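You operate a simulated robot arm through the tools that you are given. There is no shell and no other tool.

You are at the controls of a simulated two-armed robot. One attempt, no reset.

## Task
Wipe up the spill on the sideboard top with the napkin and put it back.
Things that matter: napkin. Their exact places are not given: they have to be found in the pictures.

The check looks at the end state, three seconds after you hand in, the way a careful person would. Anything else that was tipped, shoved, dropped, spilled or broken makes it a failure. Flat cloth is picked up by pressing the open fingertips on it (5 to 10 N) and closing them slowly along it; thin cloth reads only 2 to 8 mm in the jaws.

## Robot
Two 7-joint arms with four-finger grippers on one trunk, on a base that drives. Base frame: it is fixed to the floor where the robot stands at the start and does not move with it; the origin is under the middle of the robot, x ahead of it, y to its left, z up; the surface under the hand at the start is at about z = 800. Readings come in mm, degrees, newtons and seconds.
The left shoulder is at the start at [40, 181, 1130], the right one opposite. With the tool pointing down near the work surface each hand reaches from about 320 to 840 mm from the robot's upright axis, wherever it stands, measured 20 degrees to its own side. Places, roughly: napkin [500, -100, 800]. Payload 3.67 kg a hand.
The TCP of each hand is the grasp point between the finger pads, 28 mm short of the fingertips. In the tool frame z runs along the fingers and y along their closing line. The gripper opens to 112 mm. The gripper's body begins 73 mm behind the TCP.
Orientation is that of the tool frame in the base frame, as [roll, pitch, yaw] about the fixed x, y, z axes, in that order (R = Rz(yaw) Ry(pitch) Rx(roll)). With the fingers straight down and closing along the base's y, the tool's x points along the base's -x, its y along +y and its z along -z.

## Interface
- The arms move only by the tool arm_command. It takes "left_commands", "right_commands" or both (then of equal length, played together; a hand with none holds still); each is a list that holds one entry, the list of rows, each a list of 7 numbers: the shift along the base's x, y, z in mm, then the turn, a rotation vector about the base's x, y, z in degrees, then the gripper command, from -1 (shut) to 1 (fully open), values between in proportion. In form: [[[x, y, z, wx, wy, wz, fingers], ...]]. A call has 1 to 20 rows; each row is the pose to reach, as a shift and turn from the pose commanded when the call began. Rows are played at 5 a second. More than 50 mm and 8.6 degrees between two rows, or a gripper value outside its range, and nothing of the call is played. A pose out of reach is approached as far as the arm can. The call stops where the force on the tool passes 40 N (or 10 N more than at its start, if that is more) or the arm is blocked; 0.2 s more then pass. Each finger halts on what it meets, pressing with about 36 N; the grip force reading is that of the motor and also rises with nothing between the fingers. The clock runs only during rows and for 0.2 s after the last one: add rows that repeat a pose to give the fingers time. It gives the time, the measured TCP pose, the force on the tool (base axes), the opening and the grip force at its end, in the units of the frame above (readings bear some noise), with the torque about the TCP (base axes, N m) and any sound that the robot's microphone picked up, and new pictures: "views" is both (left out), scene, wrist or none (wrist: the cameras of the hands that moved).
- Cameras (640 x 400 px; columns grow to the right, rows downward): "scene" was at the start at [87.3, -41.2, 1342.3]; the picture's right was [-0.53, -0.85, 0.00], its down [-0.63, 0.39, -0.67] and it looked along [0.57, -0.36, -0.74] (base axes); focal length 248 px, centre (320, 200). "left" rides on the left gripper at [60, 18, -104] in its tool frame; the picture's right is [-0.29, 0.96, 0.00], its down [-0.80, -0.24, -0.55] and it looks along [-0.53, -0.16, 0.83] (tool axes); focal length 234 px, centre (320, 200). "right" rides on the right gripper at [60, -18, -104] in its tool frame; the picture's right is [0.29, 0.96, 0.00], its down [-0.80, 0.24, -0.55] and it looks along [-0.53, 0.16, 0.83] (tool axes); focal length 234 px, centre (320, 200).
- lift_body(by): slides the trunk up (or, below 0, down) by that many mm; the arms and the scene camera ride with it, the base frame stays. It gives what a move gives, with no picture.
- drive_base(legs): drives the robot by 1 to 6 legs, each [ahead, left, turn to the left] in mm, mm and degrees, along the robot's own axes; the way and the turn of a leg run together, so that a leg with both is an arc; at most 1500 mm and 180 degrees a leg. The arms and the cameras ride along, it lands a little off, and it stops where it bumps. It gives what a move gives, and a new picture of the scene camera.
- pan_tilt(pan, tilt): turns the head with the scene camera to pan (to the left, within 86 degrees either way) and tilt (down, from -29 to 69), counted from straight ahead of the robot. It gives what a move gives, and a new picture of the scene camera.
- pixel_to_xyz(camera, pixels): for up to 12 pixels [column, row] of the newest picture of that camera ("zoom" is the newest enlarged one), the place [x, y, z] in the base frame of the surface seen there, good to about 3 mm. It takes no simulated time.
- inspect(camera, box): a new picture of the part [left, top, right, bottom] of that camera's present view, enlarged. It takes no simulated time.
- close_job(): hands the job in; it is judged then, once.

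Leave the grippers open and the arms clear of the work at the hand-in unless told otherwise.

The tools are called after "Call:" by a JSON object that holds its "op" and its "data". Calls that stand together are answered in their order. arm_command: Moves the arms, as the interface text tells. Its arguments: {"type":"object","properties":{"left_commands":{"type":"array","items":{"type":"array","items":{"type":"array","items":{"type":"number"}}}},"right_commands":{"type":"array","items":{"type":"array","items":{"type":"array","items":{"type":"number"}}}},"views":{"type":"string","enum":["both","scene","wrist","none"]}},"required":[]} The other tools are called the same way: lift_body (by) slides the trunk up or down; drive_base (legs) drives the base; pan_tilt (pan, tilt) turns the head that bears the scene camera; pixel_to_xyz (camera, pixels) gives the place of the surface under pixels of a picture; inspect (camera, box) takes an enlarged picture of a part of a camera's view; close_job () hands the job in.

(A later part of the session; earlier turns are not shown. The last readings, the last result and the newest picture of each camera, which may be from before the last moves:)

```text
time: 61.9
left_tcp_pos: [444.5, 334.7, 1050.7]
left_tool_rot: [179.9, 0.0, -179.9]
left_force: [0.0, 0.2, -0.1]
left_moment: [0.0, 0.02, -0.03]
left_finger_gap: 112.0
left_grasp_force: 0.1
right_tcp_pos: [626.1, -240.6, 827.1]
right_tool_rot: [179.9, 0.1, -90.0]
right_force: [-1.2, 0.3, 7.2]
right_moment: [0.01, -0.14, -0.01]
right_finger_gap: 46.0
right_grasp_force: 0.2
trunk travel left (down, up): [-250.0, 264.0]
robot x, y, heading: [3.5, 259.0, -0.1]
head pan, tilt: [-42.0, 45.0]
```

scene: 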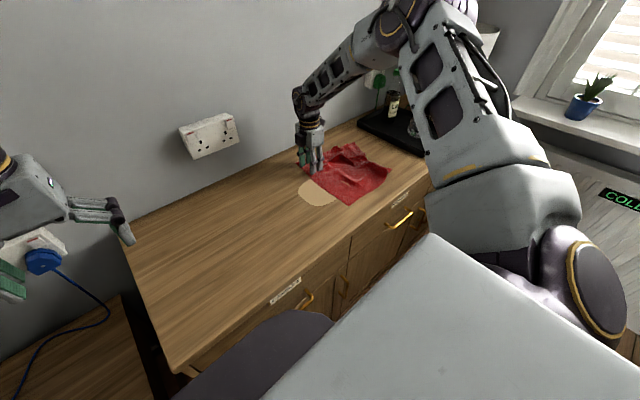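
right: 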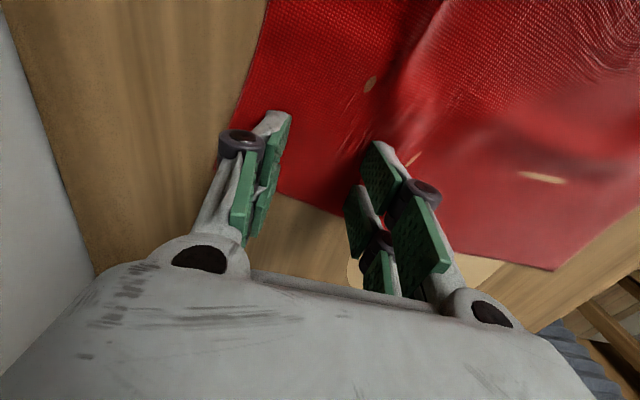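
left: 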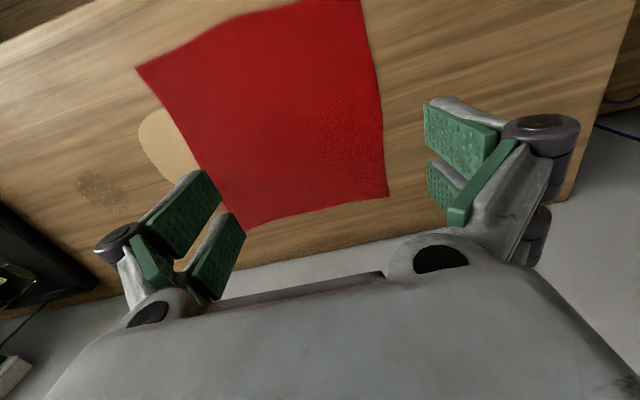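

7.2 N, good. I'll draw the napkin 140 mm back toward +y slowly and check.

Call:
{"op": "arm_command", "data": {"right_commands": [[[0, 8, -0.3, 0, 0, 0, -0.18], [0, 16, -0.3, 0, 0, 0, -0.18], [0, 24, -0.3, 0, 0, 0, -0.18], [0, 32, -0.3, 0, 0, 0, -0.18], [0, 40, -0.3, 0, 0, 0, -0.18], [0, 48, -0.3, 0, 0, 0, -0.18], [0, 56, -0.3, 0, 0, 0, -0.18], [0, 64, -0.3, 0, 0, 0, -0.18], [0, 72, -0.3, 0, 0, 0, -0.18], [0, 80, -0.3, 0, 0, 0, -0.18], [0, 88, -0.3, 0, 0, 0, -0.18], [0, 96, -0.3, 0, 0, 0, -0.18], [0, 104, -0.3, 0, 0, 0, -0.18], [0, 112, -0.3, 0, 0, 0, -0.18], [0, 120, -0.3, 0, 0, 0, -0.18], [0, 128, -0.3, 0, 0, 0, -0.18], [0, 136, -0.3, 0, 0, 0, -0.18], [0, 140, -0.3, 0, 0, 0, -0.18]]], "views": "both"}}

Call:
{"op": "inspect", "data": {"camera": "scene", "box": [220, 110, 440, 250]}}

```text
time: 65.7
left_tcp_pos: [444.1, 334.2, 1050.7]
left_tool_rot: [179.9, 0.0, 180.0]
left_force: [-0.1, -0.8, 0.1]
left_moment: [-0.04, 0.01, -0.01]
left_finger_gap: 112.1
left_grasp_force: 0.0
right_tcp_pos: [626.6, -99.4, 827.5]
right_tool_rot: [179.7, 0.1, -90.0]
right_force: [-0.3, -2.3, 7.3]
right_moment: [-0.01, -0.19, -0.04]
right_finger_gap: 46.2
right_grasp_force: 0.4
trunk travel left (down, up): [-250.0, 264.0]
robot x, y, heading: [-2.0, 262.4, -0.1]
head pan, tilt: [-42.0, 45.0]
```

scene: 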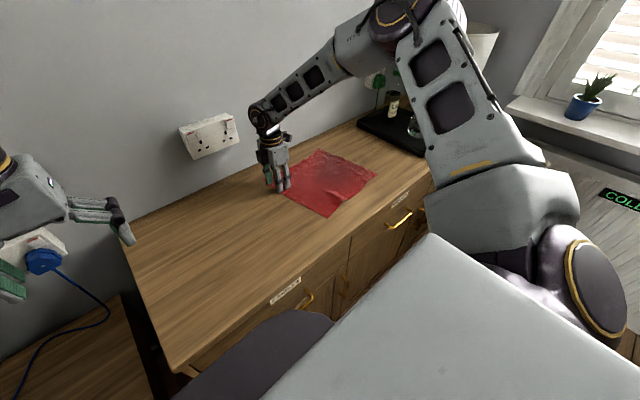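
right: 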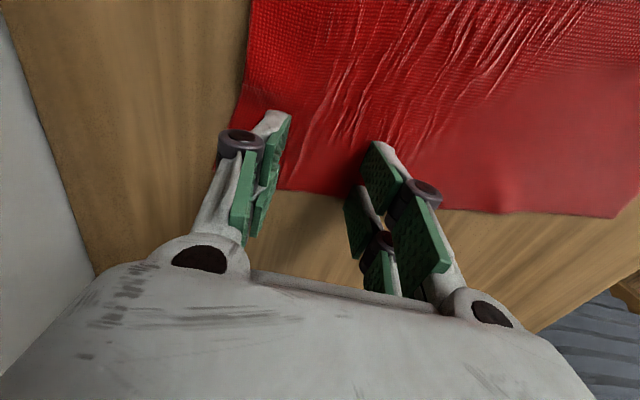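

```text
2.86 times, centred on (330, 180) of scene
```

zoom: 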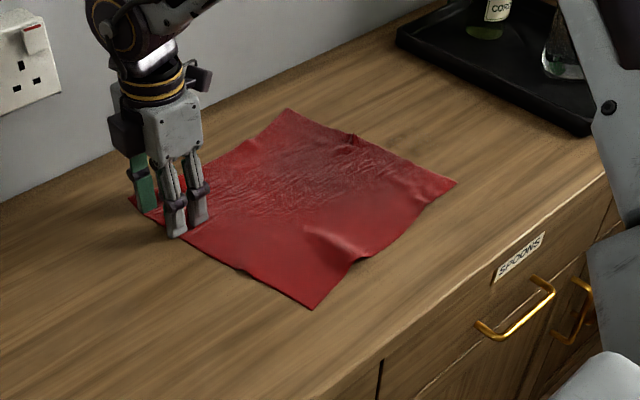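

The pull flattened the napkin nicely. I'll measure its right edge and check whether any dark mark is left on the bare wood where the spill was.

Call:
{"op": "pixel_to_xyz", "data": {"camera": "scene", "pixels": [[319, 149], [376, 174], [328, 216], [265, 180], [342, 157], [355, 155], [362, 152], [370, 160], [380, 160], [350, 150], [343, 200], [350, 165]]}}

Call:
{"op": "inspect", "data": {"camera": "scene", "box": [330, 130, 410, 180]}}

```text
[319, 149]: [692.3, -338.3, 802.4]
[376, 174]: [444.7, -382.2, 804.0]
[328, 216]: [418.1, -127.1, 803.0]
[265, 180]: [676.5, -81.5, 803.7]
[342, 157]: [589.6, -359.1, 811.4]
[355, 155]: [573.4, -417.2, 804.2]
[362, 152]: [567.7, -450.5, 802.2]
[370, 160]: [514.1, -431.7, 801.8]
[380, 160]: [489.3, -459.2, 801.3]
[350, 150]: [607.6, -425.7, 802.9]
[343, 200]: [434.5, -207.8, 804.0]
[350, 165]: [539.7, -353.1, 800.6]
```

```text
8.00 times, centred on (370, 155) of scene
```

zoom: 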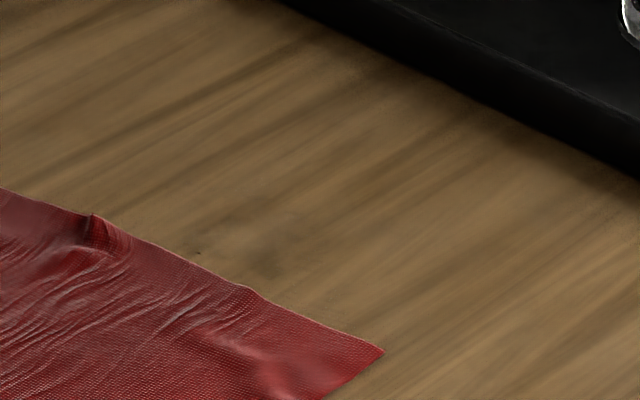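

There's perhaps a faint trace near [530,-420], and I can't judge it from this distance. Before returning the napkin fully I'll lift the hand, drive back 160 mm to the right, and look at the spot with the wrist camera.

Call:
{"op": "arm_command", "data": {"right_commands": [[[0, 0, 10, 0, 0, 0, -0.18], [0, 0, 40, 0, 0, 0, -0.18], [0, -10, 80, 0, 0, 0, -0.18], [0, -20, 110, 0, 0, 0, -0.18], [0, -20, 110, 0, 0, 0, -0.18]]], "views": "none"}}

Call:
{"op": "drive_base", "data": {"legs": [[0, -160, 0]]}}

```text
time: 66.9
left_tcp_pos: [445.7, 333.2, 1050.0]
left_tool_rot: [180.0, 0.0, -179.9]
left_force: [-0.3, -0.8, -0.1]
left_moment: [-0.02, 0.01, 0.0]
left_finger_gap: 111.9
left_grasp_force: 0.0
right_tcp_pos: [625.3, -117.8, 937.4]
right_tool_rot: [179.7, 0.0, -90.0]
right_force: [1.1, -0.6, 0.6]
right_moment: [-0.01, 0.03, 0.0]
right_finger_gap: 45.7
right_grasp_force: 0.0
trunk travel left (down, up): [-250.0, 264.0]
robot x, y, heading: [2.2, 261.1, 0.1]
head pan, tilt: [-42.0, 45.0]
```

```text
time: 68.3
left_tcp_pos: [446.3, 173.1, 1050.7]
left_tool_rot: [-180.0, 0.0, -179.8]
left_force: [-0.2, -0.3, -0.5]
left_moment: [-0.01, 0.02, 0.0]
left_finger_gap: 111.7
left_grasp_force: 0.1
right_tcp_pos: [626.0, -277.8, 936.2]
right_tool_rot: [179.7, 0.2, -90.0]
right_force: [-0.5, -0.5, -0.8]
right_moment: [0.01, -0.02, -0.02]
right_finger_gap: 45.8
right_grasp_force: 0.1
trunk travel left (down, up): [-250.0, 264.0]
robot x, y, heading: [4.0, 99.0, -0.1]
head pan, tilt: [-42.0, 45.0]
```

scene: 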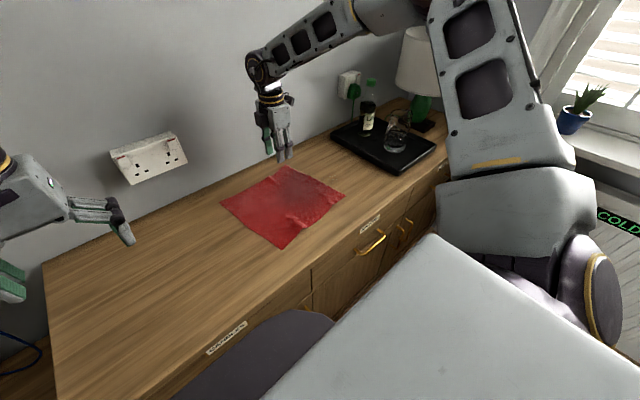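

I'll bring the right hand to [550,-478,906] so its camera looks back across the spill spot.

Call:
{"op": "arm_command", "data": {"right_commands": [[[-15, -40, 0, 0, 0, 0, -0.18], [-30, -80, 0, 0, 0, 0, -0.18], [-45, -120, 0, 0, 0, 0, -0.18], [-60, -160, -10, 0, 0, 0, -0.18], [-76, -200, -20, 0, 0, 0, -0.18], [-76, -200, -30, 0, 0, 0, -0.18], [-76, -200, -30, 0, 0, 0, -0.18]]], "views": "both"}}

Call:
{"op": "inspect", "data": {"camera": "right", "box": [200, 60, 440, 210]}}

Call:
{"op": "inspect", "data": {"camera": "scene", "box": [300, 140, 380, 190]}}

```text
time: 69.9
left_tcp_pos: [445.6, 173.5, 1050.3]
left_tool_rot: [180.0, 0.0, -179.9]
left_force: [0.7, -0.2, 0.0]
left_moment: [0.0, -0.01, -0.04]
left_finger_gap: 111.8
left_grasp_force: 0.1
right_tcp_pos: [549.3, -478.1, 906.4]
right_tool_rot: [179.7, 0.1, -90.0]
right_force: [-0.4, -0.7, 0.4]
right_moment: [0.02, -0.03, 0.03]
right_finger_gap: 45.9
right_grasp_force: 0.2
trunk travel left (down, up): [-250.0, 264.0]
robot x, y, heading: [2.2, 100.2, -0.1]
head pan, tilt: [-42.0, 45.0]
```

scene: 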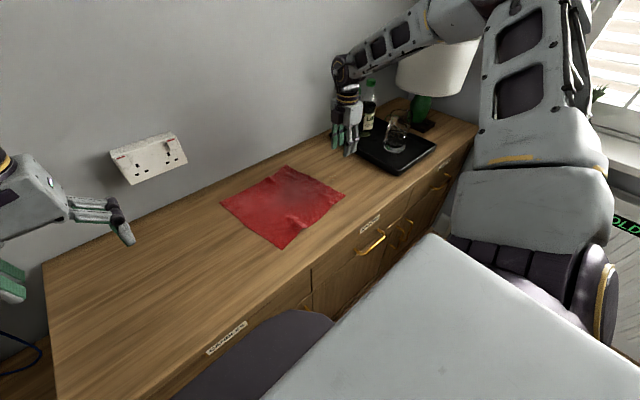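
right: 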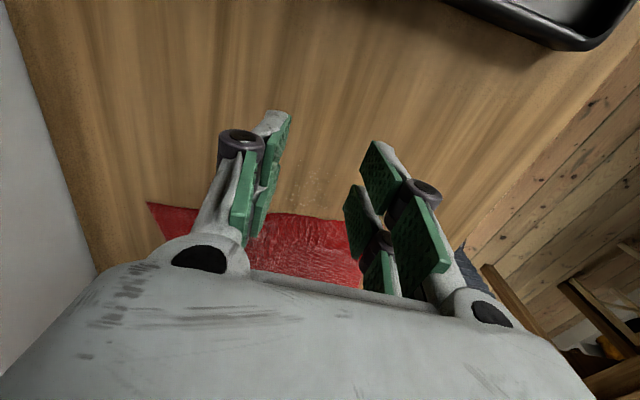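

```text
2.67 times, centred on (320, 135) of right
```

zoom: 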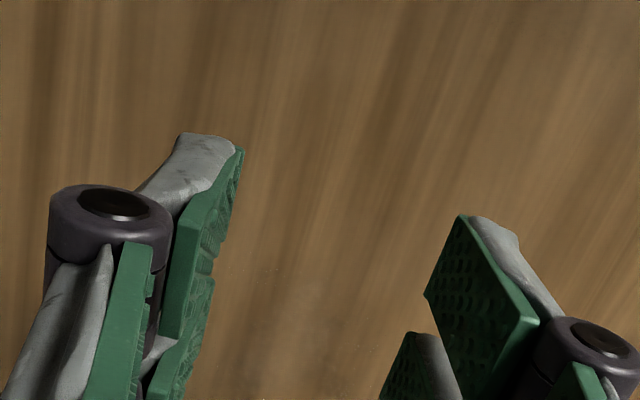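

```text
8.00 times, centred on (340, 165) of scene
```

zoom: 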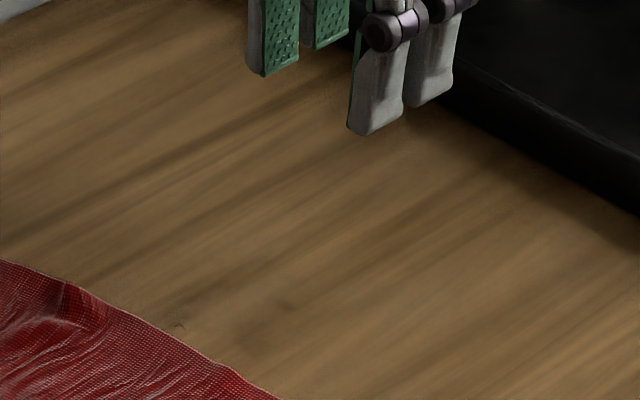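

Call:
{"op": "inspect", "data": {"camera": "right", "box": [256, 150, 366, 220]}}

Call:
{"op": "pixel_to_xyz", "data": {"camera": "right", "pixels": [[310, 180], [300, 200], [330, 180], [320, 215], [345, 217], [150, 204], [310, 150], [290, 215], [340, 200], [275, 170]]}}

```text
5.71 times, centred on (311, 185) of right
```

zoom: 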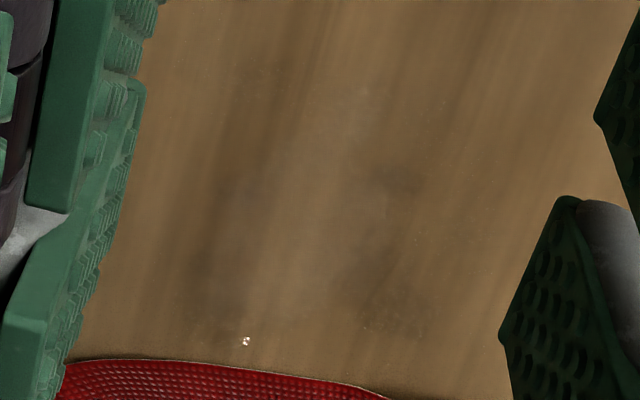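

```text
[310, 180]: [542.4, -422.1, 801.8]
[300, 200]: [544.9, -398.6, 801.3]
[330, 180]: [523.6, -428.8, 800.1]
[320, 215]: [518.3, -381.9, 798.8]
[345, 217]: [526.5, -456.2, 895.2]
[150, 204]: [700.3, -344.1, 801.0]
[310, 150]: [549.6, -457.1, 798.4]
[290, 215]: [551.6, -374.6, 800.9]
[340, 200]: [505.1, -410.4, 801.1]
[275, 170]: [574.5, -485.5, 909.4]
```

The close view shows the spill isn't fully gone. Faint dark patches and a couple of glints remain between x≈515–555 and y≈-385 to -430, mostly in the lanes between my fingertips' tracks. I'll wipe again with strokes along x, so the tracks cover every lane. First I'll go to the cloth just inside its right edge at [537,-352], with a 30 mm gap.

Call:
{"op": "arm_command", "data": {"right_commands": [[[-4, 42, 0, 0, 0, 0, -0.46], [-8, 84, 0, 0, 0, 0, -0.46], [-12, 126, -10, 0, 0, 0, -0.46], [-12, 126, -45, 0, 0, 0, -0.46], [-12, 126, -68, 0, 0, 0, -0.46], [-12, 126, -76, 0, 0, 0, -0.46], [-12, 126, -78, 0, 0, 0, -0.46], [-12, 126, -78, 0, 0, 0, -0.46]]], "views": "wrist"}}

```text
time: 71.7
left_tcp_pos: [445.6, 174.8, 1049.5]
left_tool_rot: [-180.0, 0.1, -180.0]
left_force: [-0.1, -0.3, 0.7]
left_moment: [0.0, 0.03, 0.0]
left_finger_gap: 112.0
left_grasp_force: 0.0
right_tcp_pos: [539.7, -353.4, 828.6]
right_tool_rot: [179.8, 0.1, -90.0]
right_force: [-1.0, 0.0, 2.3]
right_moment: [-0.01, -0.06, 0.0]
right_finger_gap: 30.0
right_grasp_force: 0.0
trunk travel left (down, up): [-250.0, 264.0]
robot x, y, heading: [0.5, 101.1, -0.2]
head pan, tilt: [-42.0, 45.0]
```

right: 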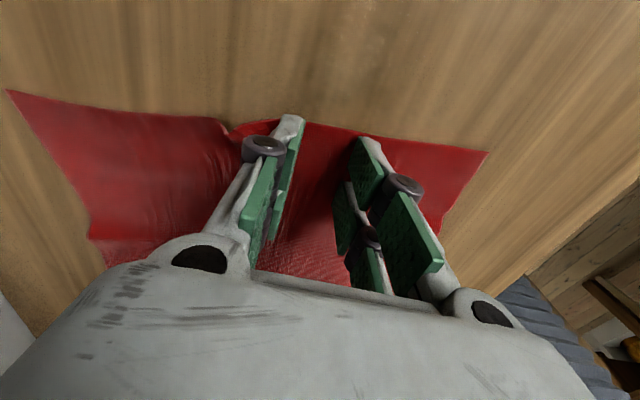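

I have light contact at 2.3 N, close to the edge. I'll press about 1 mm more and carry the cloth 88 mm to -y across the spill.

Call:
{"op": "arm_command", "data": {"right_commands": [[[0, 0, -1.2, 0, 0, 0, -0.46], [0, -8, -1.2, 0, 0, 0, -0.46], [0, -16, -1.2, 0, 0, 0, -0.46], [0, -24, -1.2, 0, 0, 0, -0.46], [0, -32, -1.2, 0, 0, 0, -0.46], [0, -40, -1.2, 0, 0, 0, -0.46], [0, -48, -1.2, 0, 0, 0, -0.46], [0, -56, -1.2, 0, 0, 0, -0.46], [0, -64, -1.2, 0, 0, 0, -0.46], [0, -72, -1.2, 0, 0, 0, -0.46], [0, -80, -1.2, 0, 0, 0, -0.46], [0, -88, -1.2, 0, 0, 0, -0.46], [0, -88, -1.2, 0, 0, 0, -0.46]]], "views": "both"}}

```text
time: 74.5
left_tcp_pos: [444.9, 174.8, 1050.1]
left_tool_rot: [-179.8, 0.0, -179.9]
left_force: [0.3, -1.0, -0.6]
left_moment: [-0.03, 0.02, 0.0]
left_finger_gap: 112.1
left_grasp_force: 0.0
right_tcp_pos: [540.4, -439.1, 828.0]
right_tool_rot: [179.8, 0.0, -90.0]
right_force: [-0.5, 3.8, 9.1]
right_moment: [0.01, -0.17, 0.1]
right_finger_gap: 30.3
right_grasp_force: 0.0
trunk travel left (down, up): [-250.0, 264.0]
robot x, y, heading: [0.8, 100.8, -0.1]
head pan, tilt: [-42.0, 45.0]
```

scene: 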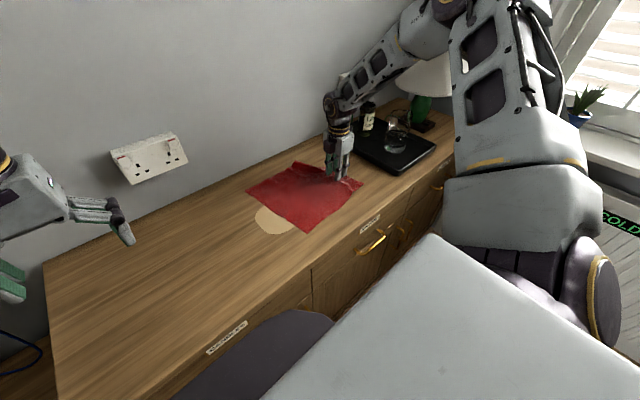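
right: 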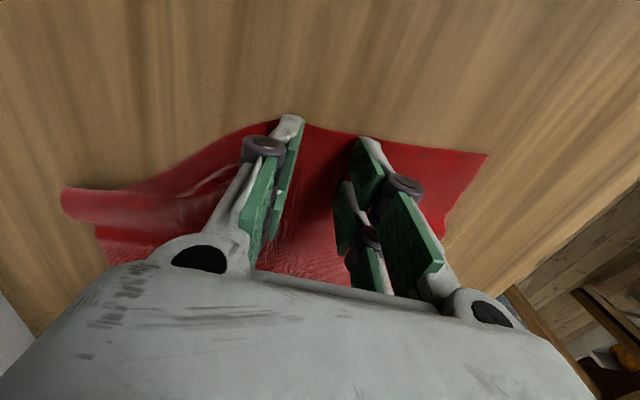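

Pressure is 9 N and the cloth covers the spill. Now strokes along x, ±36 mm, stepping 14 mm in y per line.

Call:
{"op": "arm_command", "data": {"right_commands": [[[18, 0, 0, 0, 0, 0, -0.46], [36, 0, 0, 0, 0, 0, -0.46], [18, 0, 0, 0, 0, 0, -0.46], [0, 0, 0, 0, 0, 0, -0.46], [-18, 0, 0, 0, 0, 0, -0.46], [-36, 0, 0, 0, 0, 0, -0.46], [-36, 14, 0, 0, 0, 0, -0.46], [-18, 14, 0, 0, 0, 0, -0.46], [0, 14, 0, 0, 0, 0, -0.46], [18, 14, 0, 0, 0, 0, -0.46], [36, 14, 0, 0, 0, 0, -0.46], [36, 28, 0, 0, 0, 0, -0.46], [18, 28, 0, 0, 0, 0, -0.46], [0, 28, 0, 0, 0, 0, -0.46], [-18, 28, 0, 0, 0, 0, -0.46], [-36, 28, 0, 0, 0, 0, -0.46]]], "views": "both"}}

```text
time: 77.9
left_tcp_pos: [444.9, 174.6, 1050.6]
left_tool_rot: [179.9, 0.0, -179.8]
left_force: [-0.6, -0.6, -0.3]
left_moment: [0.03, -0.01, 0.0]
left_finger_gap: 112.0
left_grasp_force: 0.1
right_tcp_pos: [501.4, -410.1, 828.9]
right_tool_rot: [179.8, 0.1, -90.0]
right_force: [2.1, 1.0, 8.6]
right_moment: [-0.13, -0.22, 0.02]
right_finger_gap: 30.8
right_grasp_force: 0.4
trunk travel left (down, up): [-250.0, 264.0]
robot x, y, heading: [1.6, 102.9, 0.2]
head pan, tilt: [-42.0, 45.0]
```

scene: 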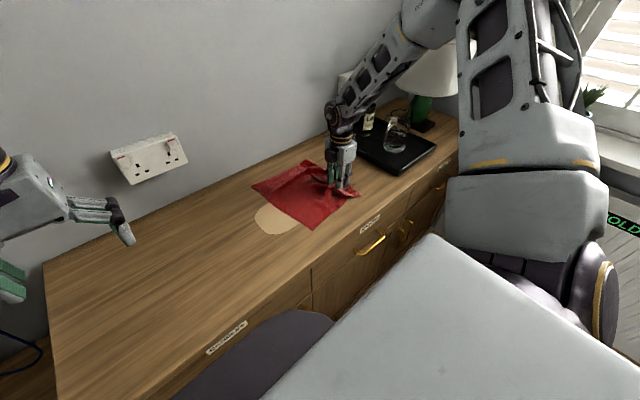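
right: 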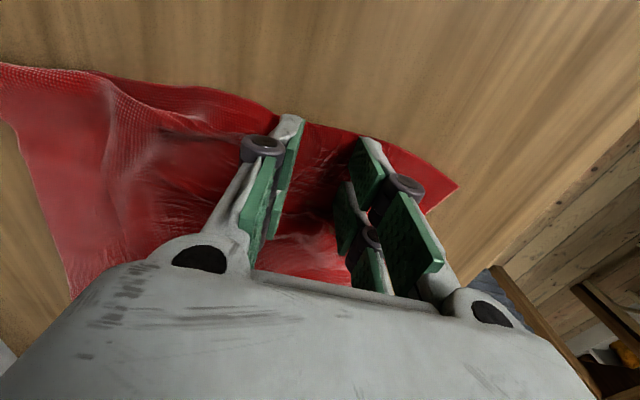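

The strokes hold at about 8.6 N. I'll do the second half of the pattern, for lines at y≈-397, -383 and -369.

Call:
{"op": "arm_command", "data": {"right_commands": [[[0, 14, 0, 0, 0, 0, -0.46], [18, 14, 0, 0, 0, 0, -0.46], [36, 14, 0, 0, 0, 0, -0.46], [54, 14, 0, 0, 0, 0, -0.46], [72, 14, 0, 0, 0, 0, -0.46], [72, 28, 0, 0, 0, 0, -0.46], [54, 28, 0, 0, 0, 0, -0.46], [36, 28, 0, 0, 0, 0, -0.46], [18, 28, 0, 0, 0, 0, -0.46], [0, 28, 0, 0, 0, 0, -0.46], [0, 42, 0, 0, 0, 0, -0.46], [18, 42, 0, 0, 0, 0, -0.46], [36, 42, 0, 0, 0, 0, -0.46], [54, 42, 0, 0, 0, 0, -0.46], [72, 42, 0, 0, 0, 0, -0.46], [54, 42, 0, 0, 0, 0, -0.46], [36, 42, 0, 0, 0, 0, -0.46]]], "views": "both"}}

Call:
{"op": "inspect", "data": {"camera": "right", "box": [180, 0, 500, 200]}}

```text
time: 81.5
left_tcp_pos: [445.0, 173.8, 1050.3]
left_tool_rot: [179.9, 0.0, -179.9]
left_force: [0.7, 0.3, 0.2]
left_moment: [-0.01, 0.01, -0.01]
left_finger_gap: 112.0
left_grasp_force: 0.0
right_tcp_pos: [539.3, -369.1, 828.8]
right_tool_rot: [179.8, 0.1, -90.0]
right_force: [-0.2, -0.6, 4.4]
right_moment: [-0.1, -0.07, 0.02]
right_finger_gap: 30.7
right_grasp_force: 0.3
trunk travel left (down, up): [-250.0, 264.0]
robot x, y, heading: [0.8, 102.8, 0.0]
head pan, tilt: [-42.0, 45.0]
```

scene: 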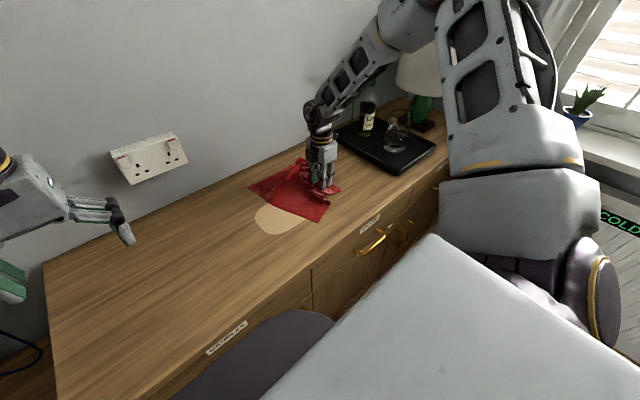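
right: 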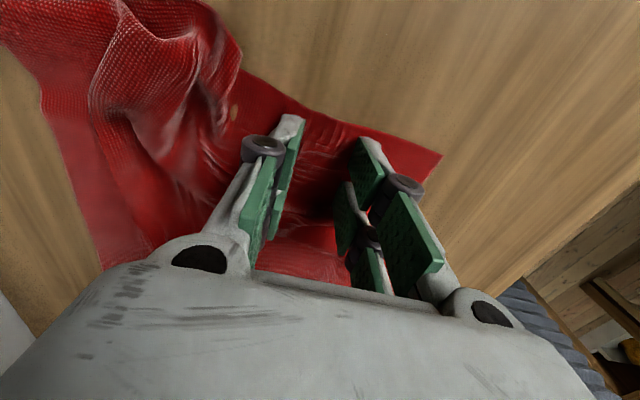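

```text
2.00 times, centred on (340, 100) of right
```

zoom: 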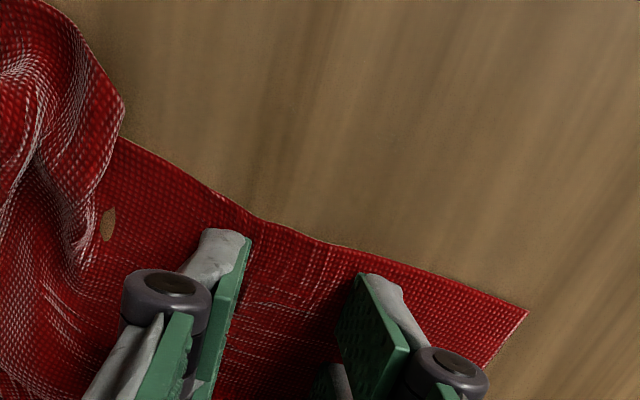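

The exposed wood now looks clean. I'll lift the hand and look at the spot up close again from the viewing pose.

Call:
{"op": "arm_command", "data": {"right_commands": [[[0, 0, 10, 0, 0, 0, -0.46], [0, 0, 45, 0, 0, 0, -0.18], [0, -30, 75, 0, 0, 0, -0.18], [5, -70, 78, 0, 0, 0, -0.18], [10, -109, 78, 0, 0, 0, -0.18], [10, -109, 78, 0, 0, 0, -0.18]]], "views": "both"}}

Call:
{"op": "inspect", "data": {"camera": "right", "box": [256, 140, 366, 210]}}

Call:
{"op": "inspect", "data": {"camera": "scene", "box": [220, 130, 400, 250]}}

```text
time: 82.9
left_tcp_pos: [445.1, 174.4, 1048.8]
left_tool_rot: [-179.9, -0.1, -179.9]
left_force: [0.1, 0.2, 0.5]
left_moment: [0.0, 0.0, -0.02]
left_finger_gap: 112.1
left_grasp_force: 0.0
right_tcp_pos: [550.7, -479.3, 907.0]
right_tool_rot: [179.8, 0.1, -90.0]
right_force: [0.1, -0.3, 0.4]
right_moment: [-0.01, 0.01, 0.01]
right_finger_gap: 46.0
right_grasp_force: 0.2
trunk travel left (down, up): [-250.0, 264.0]
robot x, y, heading: [2.5, 101.7, 0.2]
head pan, tilt: [-42.0, 45.0]
```

scene: 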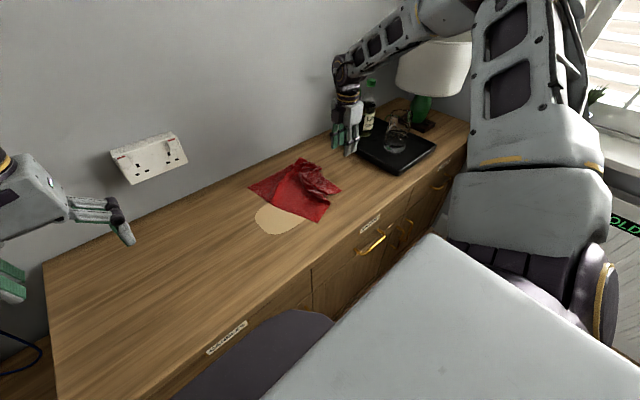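
right: 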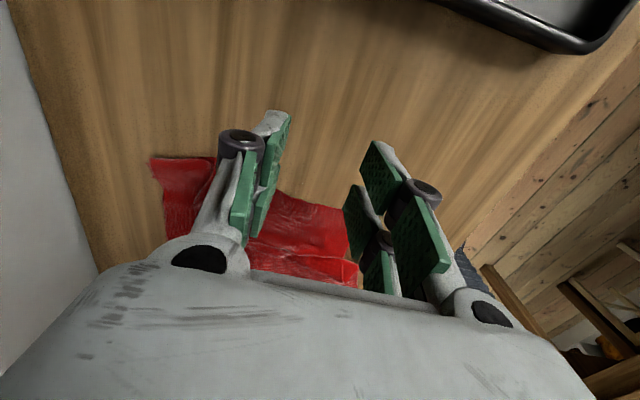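

```text
5.71 times, centred on (311, 175) of right
```

zoom: 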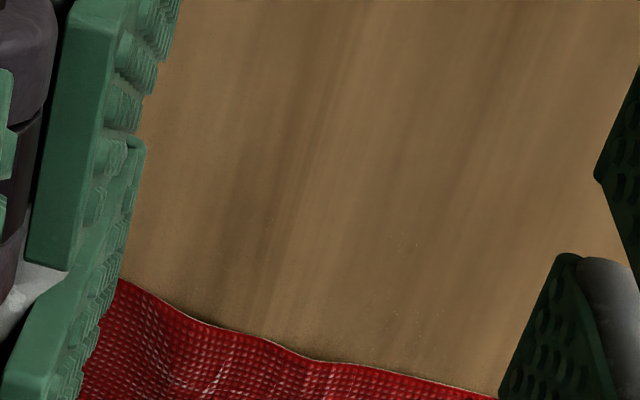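

```text
3.33 times, centred on (310, 190) of scene
```

zoom: 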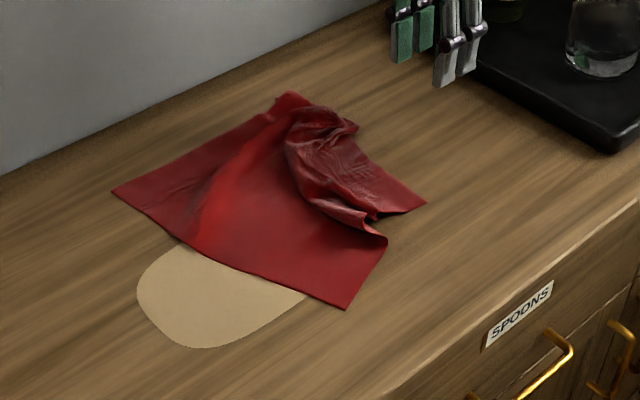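

The dark patches are gone and only a few tiny specks remain. The rest of the spill area is still under the napkin, so pulling it back will show that part. I'll measure the napkin's current outline.

Call:
{"op": "pixel_to_xyz", "data": {"camera": "scene", "pixels": [[249, 188], [317, 222], [341, 190], [298, 159], [328, 203], [318, 162], [290, 210], [268, 204], [280, 185], [300, 200]]}}

Call:
{"op": "inspect", "data": {"camera": "right", "box": [300, 150, 360, 205]}}

```text
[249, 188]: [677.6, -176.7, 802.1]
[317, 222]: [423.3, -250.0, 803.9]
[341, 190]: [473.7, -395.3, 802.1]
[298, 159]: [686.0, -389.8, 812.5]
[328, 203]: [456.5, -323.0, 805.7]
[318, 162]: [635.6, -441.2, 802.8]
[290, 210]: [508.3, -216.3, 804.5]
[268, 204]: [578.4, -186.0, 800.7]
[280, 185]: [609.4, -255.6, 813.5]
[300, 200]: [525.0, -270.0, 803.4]
```

```text
7.27 times, centred on (330, 178) of right
```

zoom: 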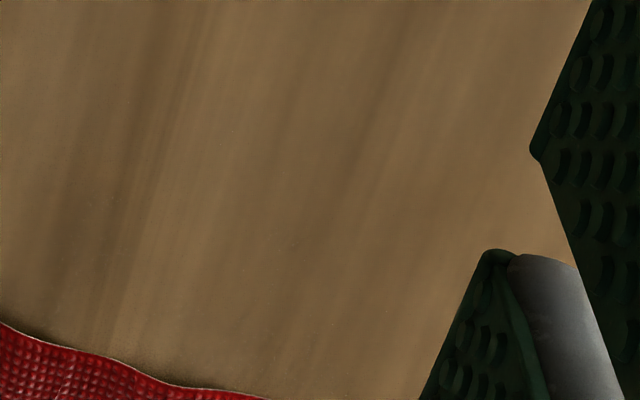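

The spot is visibly clean. The napkin has turned about 16°, with its left corners at [678,-177] and [423,-250]. I'll drive left again to bring it home, alternating pulls at the front-left and back-left corners so it straightens out.

Call:
{"op": "drive_base", "data": {"legs": [[0, 160, 0]]}}

Call:
{"op": "arm_command", "data": {"right_commands": [[[-30, 22, 0, 0, 0, 0, -0.6], [-60, 44, 0, 0, 0, 0, -1], [-90, 66, -10, 0, 0, 0, -1], [-117, 88, -30, 0, 0, 0, -1], [-117, 88, -60, 0, 0, 0, -1], [-117, 88, -74, 0, 0, 0, -1], [-117, 88, -78, 0, 0, 0, -1], [-117, 88, -78, 0, 0, 0, -1]]], "views": "both"}}

```text
time: 84.4
left_tcp_pos: [445.4, 333.2, 1049.4]
left_tool_rot: [180.0, -0.1, -180.0]
left_force: [0.4, -0.2, 0.2]
left_moment: [-0.08, 0.0, 0.0]
left_finger_gap: 112.0
left_grasp_force: 0.1
right_tcp_pos: [550.0, -321.1, 905.5]
right_tool_rot: [179.7, 0.2, -90.0]
right_force: [-0.6, -0.3, 0.1]
right_moment: [-0.02, 0.02, -0.02]
right_finger_gap: 46.1
right_grasp_force: 0.1
trunk travel left (down, up): [-250.0, 264.0]
robot x, y, heading: [2.3, 259.9, -0.0]
head pan, tilt: [-42.0, 45.0]
```

scene: 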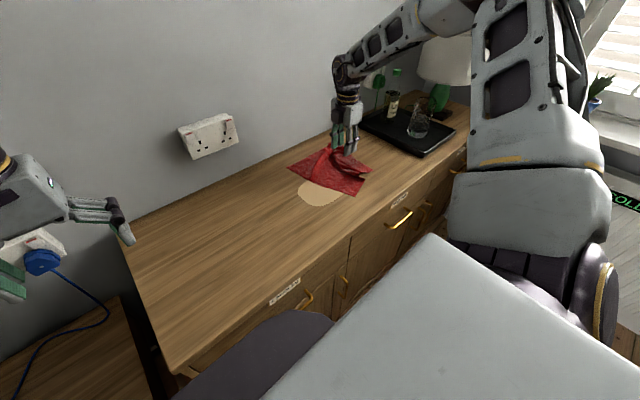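

```text
time: 86.2
left_tcp_pos: [445.0, 331.0, 1049.4]
left_tool_rot: [180.0, 0.0, 180.0]
left_force: [-1.4, 0.2, -0.5]
left_moment: [-0.09, 0.01, 0.0]
left_finger_gap: 111.7
left_grasp_force: 0.0
right_tcp_pos: [431.8, -234.0, 828.5]
right_tool_rot: [179.7, 0.1, -90.0]
right_force: [1.3, 0.6, 0.5]
right_moment: [-0.05, 0.0, -0.01]
right_finger_gap: 0.1
right_grasp_force: 35.6
trunk travel left (down, up): [-250.0, 264.0]
robot x, y, heading: [1.7, 260.2, -0.0]
head pan, tilt: [-42.0, 45.0]
```

scene: 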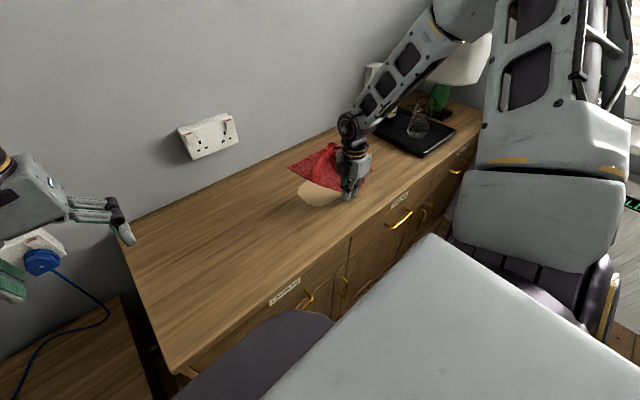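
right: 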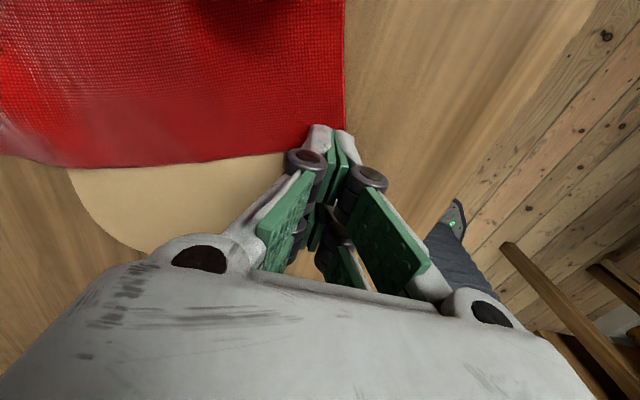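

The tip is just off the cloth at the corner, because the edge there is at y≈-248. I'll raise it slightly and shift 34 mm onto the cloth.

Call:
{"op": "arm_command", "data": {"right_commands": [[[0, 0, 10, 0, 0, 0, -1], [6, -34, 10, 0, 0, 0, -1], [6, -34, 4, 0, 0, 0, -1], [6, -34, 0, 0, 0, 0, -1], [6, -34, -1, 0, 0, 0, -1], [6, -34, -2, 0, 0, 0, -1], [6, -34, -2, 0, 0, 0, -1]]], "views": "wrist"}}

```text
time: 87.8
left_tcp_pos: [445.1, 332.2, 1049.5]
left_tool_rot: [-180.0, 0.0, 180.0]
left_force: [-0.8, 0.6, 0.3]
left_moment: [0.0, -0.02, -0.02]
left_finger_gap: 111.9
left_grasp_force: 0.1
right_tcp_pos: [439.0, -267.3, 826.6]
right_tool_rot: [179.7, 0.0, -90.0]
right_force: [-0.1, -0.7, 1.9]
right_moment: [0.02, 0.01, 0.06]
right_finger_gap: 0.0
right_grasp_force: 35.8
trunk travel left (down, up): [-250.0, 264.0]
robot x, y, heading: [-3.2, 261.8, 0.1]
head pan, tilt: [-42.0, 45.0]
```

right: 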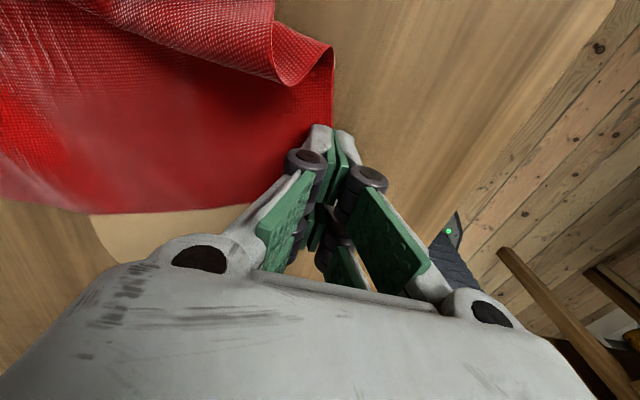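

It's on the cloth now, at 1.9 N. I'll press a little more and draw this front-left corner 120 mm to +y, staying in front of the disc.

Call:
{"op": "arm_command", "data": {"right_commands": [[[0, 0, -1, 0, 0, 0, -1], [0, 0, -1.3, 0, 0, 0, -1], [0, 8, -1.3, 0, 0, 0, -1], [0, 16, -1.3, 0, 0, 0, -1], [-2, 24, -1.3, 0, 0, 0, -1], [-4, 32, -1.3, 0, 0, 0, -1], [-4, 40, -1.3, 0, 0, 0, -1], [-4, 48, -1.3, 0, 0, 0, -1], [-4, 56, -1.3, 0, 0, 0, -1], [-4, 64, -1.3, 0, 0, 0, -1], [-4, 72, -1.3, 0, 0, 0, -1], [-4, 80, -1.3, 0, 0, 0, -1], [-4, 88, -1.3, 0, 0, 0, -1], [-4, 96, -1.3, 0, 0, 0, -1], [-4, 104, -1.3, 0, 0, 0, -1], [-4, 112, -1.3, 0, 0, 0, -1], [-4, 120, -1.3, 0, 0, 0, -1]]], "views": "both"}}

Call:
{"op": "inspect", "data": {"camera": "scene", "box": [240, 120, 420, 250]}}

```text
time: 91.4
left_tcp_pos: [444.3, 332.4, 1050.4]
left_tool_rot: [180.0, 0.1, -180.0]
left_force: [-0.7, -0.9, -0.2]
left_moment: [0.01, 0.01, -0.03]
left_finger_gap: 112.1
left_grasp_force: 0.1
right_tcp_pos: [434.7, -146.6, 826.9]
right_tool_rot: [179.7, 0.1, -90.0]
right_force: [-0.5, -5.3, 18.5]
right_moment: [-0.21, -0.08, -0.04]
right_finger_gap: 0.2
right_grasp_force: 35.8
trunk travel left (down, up): [-250.0, 264.0]
robot x, y, heading: [1.4, 258.7, 0.2]
head pan, tilt: [-42.0, 45.0]
```

scene: 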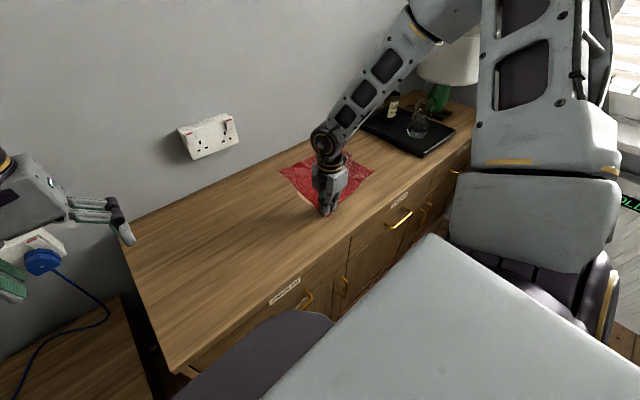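
right: 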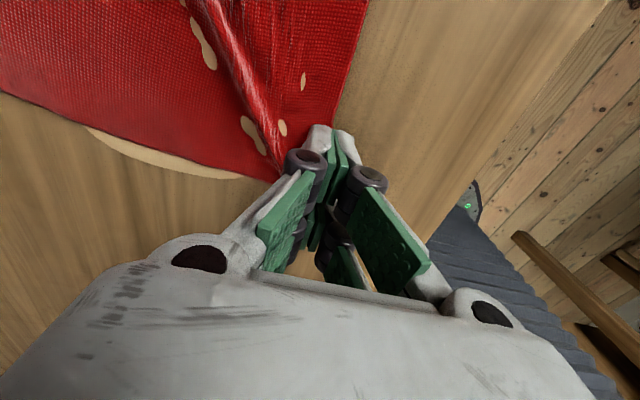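

```text
3.08 times, centred on (330, 185) of scene
```

zoom: 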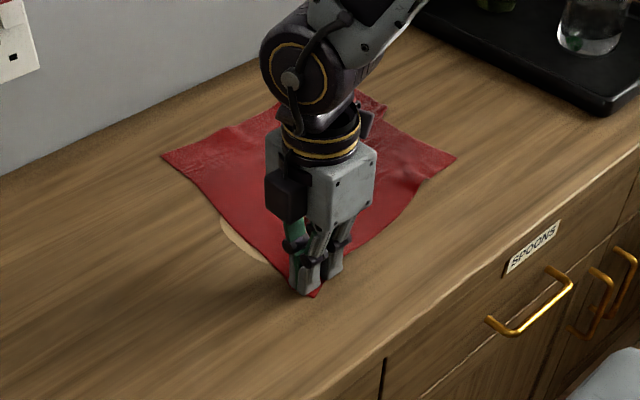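

That worked. The front-left corner has come round and the napkin is straighter. The force crept up to 18 N, so I'll lift off and look before pulling the back side.

Call:
{"op": "arm_command", "data": {"right_commands": [[[0, 0, 8, 0, 0, 0, -1], [0, 0, 40, 0, 0, 0, -0.6], [0, 20, 80, 0, 0, 0, -0.18], [0, 60, 100, 0, 0, 0, -0.18], [0, 60, 100, 0, 0, 0, -0.18]]], "views": "both"}}

Call:
{"op": "inspect", "data": {"camera": "scene", "box": [240, 120, 420, 250]}}

```text
time: 92.6
left_tcp_pos: [446.1, 331.9, 1049.5]
left_tool_rot: [179.9, 0.0, -179.9]
left_force: [0.3, 0.2, 0.0]
left_moment: [0.03, 0.02, -0.01]
left_finger_gap: 112.1
left_grasp_force: 0.0
right_tcp_pos: [432.5, -91.0, 927.5]
right_tool_rot: [179.7, 0.1, -89.9]
right_force: [0.5, 0.4, -0.3]
right_moment: [0.0, -0.01, 0.03]
right_finger_gap: 46.0
right_grasp_force: 0.1
trunk travel left (down, up): [-250.0, 264.0]
robot x, y, heading: [-1.5, 257.6, 0.1]
head pan, tilt: [-42.0, 45.0]
```

scene: 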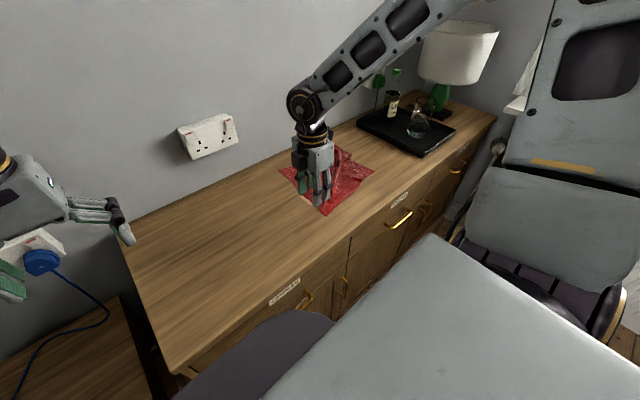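
right: 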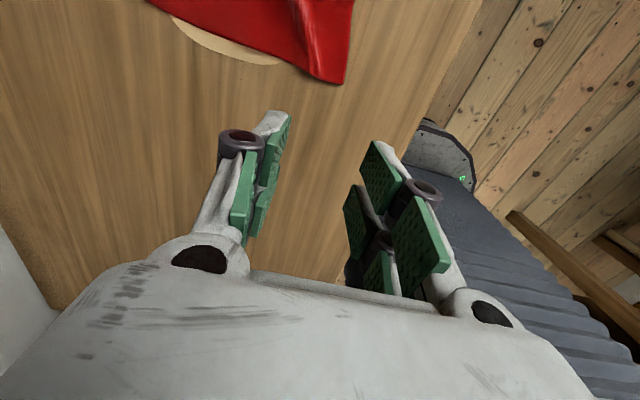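

```text
3.08 times, centred on (330, 185) of scene
```

zoom: 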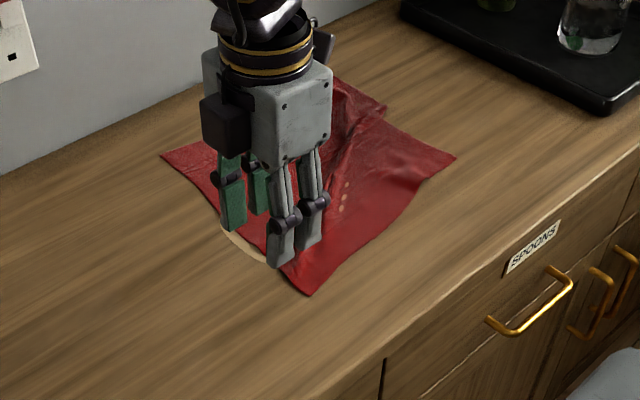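

Call:
{"op": "pixel_to_xyz", "data": {"camera": "scene", "pixels": [[280, 170], [326, 214], [373, 171], [349, 155], [340, 148], [300, 196], [330, 190], [350, 170], [307, 200]]}}

Call:
{"op": "pixel_to_xyz", "data": {"camera": "right", "pixels": [[343, 84], [320, 70], [150, 2], [250, 40], [330, 20]]}}

```text
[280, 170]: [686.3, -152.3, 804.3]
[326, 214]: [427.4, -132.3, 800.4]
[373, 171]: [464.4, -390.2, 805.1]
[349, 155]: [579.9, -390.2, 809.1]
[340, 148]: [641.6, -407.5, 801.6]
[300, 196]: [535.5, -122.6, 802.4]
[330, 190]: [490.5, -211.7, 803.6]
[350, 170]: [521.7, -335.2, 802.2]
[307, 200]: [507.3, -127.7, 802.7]
```

```text
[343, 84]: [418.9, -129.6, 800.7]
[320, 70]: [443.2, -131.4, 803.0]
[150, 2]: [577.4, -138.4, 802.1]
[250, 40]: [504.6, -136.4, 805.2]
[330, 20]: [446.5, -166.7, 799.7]
```

The left edge is now nearly straight, from [686,-152] to [420,-130]. It still needs about 190 mm in +y. I'll pull the back-left part next, starting by moving over [630,-180] with the 46 mm gap.

Call:
{"op": "arm_command", "data": {"right_commands": [[[40, -18, 0, 0, 0, 0, -0.18], [80, -36, 0, 0, 0, 0, -0.18], [120, -54, 0, 0, 0, 0, -0.18], [160, -72, 0, 0, 0, 0, -0.18], [198, -89, 0, 0, 0, 0, -0.18], [198, -89, -40, 0, 0, 0, -0.18], [198, -89, -80, 0, 0, 0, -0.18], [198, -89, -95, 0, 0, 0, -0.18], [198, -89, -99, 0, 0, 0, -0.18], [198, -89, -101, 0, 0, 0, -0.18], [198, -89, -101, 0, 0, 0, -0.18]]], "views": "wrist"}}

```text
time: 95.0
left_tcp_pos: [443.6, 333.3, 1050.6]
left_tool_rot: [-179.9, 0.1, -179.9]
left_force: [0.3, 0.1, -0.2]
left_moment: [-0.02, -0.01, 0.0]
left_finger_gap: 112.0
left_grasp_force: 0.0
right_tcp_pos: [631.1, -176.7, 827.9]
right_tool_rot: [-180.0, 0.0, -90.1]
right_force: [-1.4, -2.5, 26.8]
right_moment: [0.09, 0.11, 0.07]
right_finger_gap: 46.5
right_grasp_force: 5.4
trunk travel left (down, up): [-250.0, 264.0]
robot x, y, heading: [-0.9, 261.3, 0.0]
head pan, tilt: [-42.0, 45.0]
```

right: 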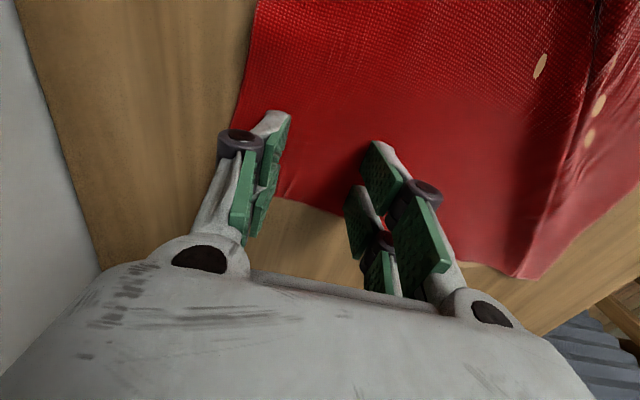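

26.8 N is too much, so I'll ease up 2 mm and read again.

Call:
{"op": "arm_command", "data": {"right_commands": [[[0, 0, 1.5, 0, 0, 0, -0.18], [0, 0, 2, 0, 0, 0, -0.18]]], "views": "none"}}

```text
time: 95.6
left_tcp_pos: [444.0, 332.5, 1050.1]
left_tool_rot: [-179.9, 0.1, -180.0]
left_force: [0.0, -0.8, 0.3]
left_moment: [-0.01, -0.04, -0.03]
left_finger_gap: 112.2
left_grasp_force: 0.1
right_tcp_pos: [632.9, -176.7, 827.6]
right_tool_rot: [180.0, 0.2, -90.0]
right_force: [1.9, -2.2, 20.3]
right_moment: [0.06, -0.47, -0.08]
right_finger_gap: 46.8
right_grasp_force: 1.0
trunk travel left (down, up): [-250.0, 264.0]
robot x, y, heading: [-2.5, 261.8, 0.1]
head pan, tilt: [-42.0, 45.0]
```

Call:
{"op": "arm_command", "data": {"right_commands": [[[0, 0, 1.5, 0, 0, 0, -0.18], [0, 0, 2, 0, 0, 0, -0.18]]], "views": "none"}}

```text
time: 96.2
left_tcp_pos: [444.5, 332.5, 1048.9]
left_tool_rot: [180.0, 0.0, -180.0]
left_force: [0.0, -0.2, -0.2]
left_moment: [-0.01, -0.01, -0.01]
left_finger_gap: 111.9
left_grasp_force: 0.1
right_tcp_pos: [630.4, -175.3, 827.5]
right_tool_rot: [179.6, 0.1, -90.0]
right_force: [-0.2, -1.4, 11.0]
right_moment: [0.0, -0.3, -0.02]
right_finger_gap: 47.1
right_grasp_force: 1.0
trunk travel left (down, up): [-250.0, 264.0]
robot x, y, heading: [-0.7, 264.6, -0.1]
head pan, tilt: [-42.0, 45.0]
```

11 N now. I'll draw the back-left part 80 mm to +y.

Call:
{"op": "arm_command", "data": {"right_commands": [[[0, 8, 0.4, 0, 0, 0, -0.18], [0, 16, 0.4, 0, 0, 0, -0.18], [0, 24, 0.4, 0, 0, 0, -0.18], [0, 32, 0.4, 0, 0, 0, -0.18], [0, 40, 0.4, 0, 0, 0, -0.18], [0, 48, 0.4, 0, 0, 0, -0.18], [0, 56, 0.4, 0, 0, 0, -0.18], [0, 64, 0.4, 0, 0, 0, -0.18], [0, 72, 0.4, 0, 0, 0, -0.18], [0, 80, 0.4, 0, 0, 0, -0.18]]], "views": "wrist"}}

Call:
{"op": "inspect", "data": {"camera": "scene", "box": [220, 120, 420, 250]}}

```text
time: 98.4
left_tcp_pos: [445.9, 331.8, 1049.8]
left_tool_rot: [180.0, -0.1, -180.0]
left_force: [-0.4, 0.4, 0.1]
left_moment: [-0.01, 0.01, 0.0]
left_finger_gap: 112.0
left_grasp_force: 0.0
right_tcp_pos: [631.1, -95.7, 828.7]
right_tool_rot: [179.7, 0.1, -90.1]
right_force: [-0.1, -0.4, -0.7]
right_moment: [-0.02, -0.03, -0.04]
right_finger_gap: 46.0
right_grasp_force: 0.1
trunk travel left (down, up): [-250.0, 264.0]
robot x, y, heading: [3.0, 258.5, -0.0]
head pan, tilt: [-42.0, 45.0]
```

right: 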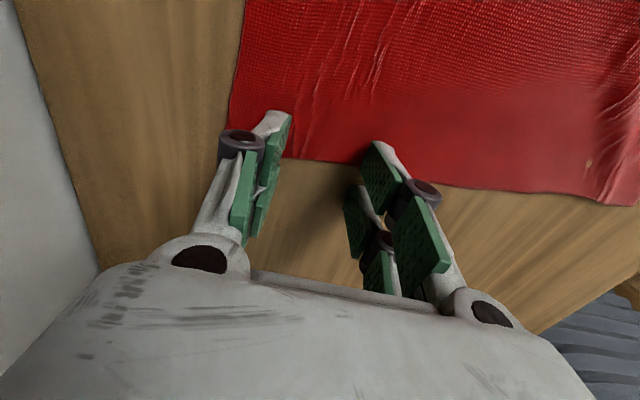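

```text
3.08 times, centred on (320, 185) of scene
```

zoom: 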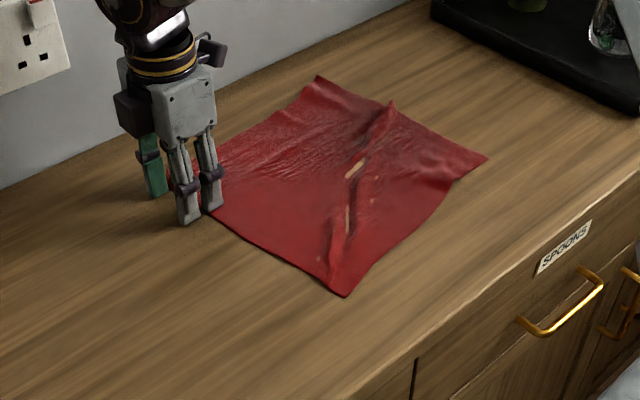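

The fingers lost contact near the end, but the napkin came most of the way. I'll measure it again.

Call:
{"op": "pixel_to_xyz", "data": {"camera": "scene", "pixels": [[327, 216], [373, 172], [320, 147], [343, 155], [290, 196], [305, 205], [272, 181], [331, 180], [333, 175], [360, 190]]}}

Call:
{"op": "pixel_to_xyz", "data": {"camera": "right", "pixels": [[635, 204], [600, 195], [450, 185], [330, 160], [232, 125], [250, 30], [620, 130], [590, 165]]}}

```text
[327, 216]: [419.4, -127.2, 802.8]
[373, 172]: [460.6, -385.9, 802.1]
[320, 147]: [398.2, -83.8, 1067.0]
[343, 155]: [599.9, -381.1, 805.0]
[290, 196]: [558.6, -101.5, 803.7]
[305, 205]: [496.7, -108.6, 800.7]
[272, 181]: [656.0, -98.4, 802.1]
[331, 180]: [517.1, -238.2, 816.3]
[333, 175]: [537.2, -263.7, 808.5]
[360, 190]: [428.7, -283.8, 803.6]
```

```text
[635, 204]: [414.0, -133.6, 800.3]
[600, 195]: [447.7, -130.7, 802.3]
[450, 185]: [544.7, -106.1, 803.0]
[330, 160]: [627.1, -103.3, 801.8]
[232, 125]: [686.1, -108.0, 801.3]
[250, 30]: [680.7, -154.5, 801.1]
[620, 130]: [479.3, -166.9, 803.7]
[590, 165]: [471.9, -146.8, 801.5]
```

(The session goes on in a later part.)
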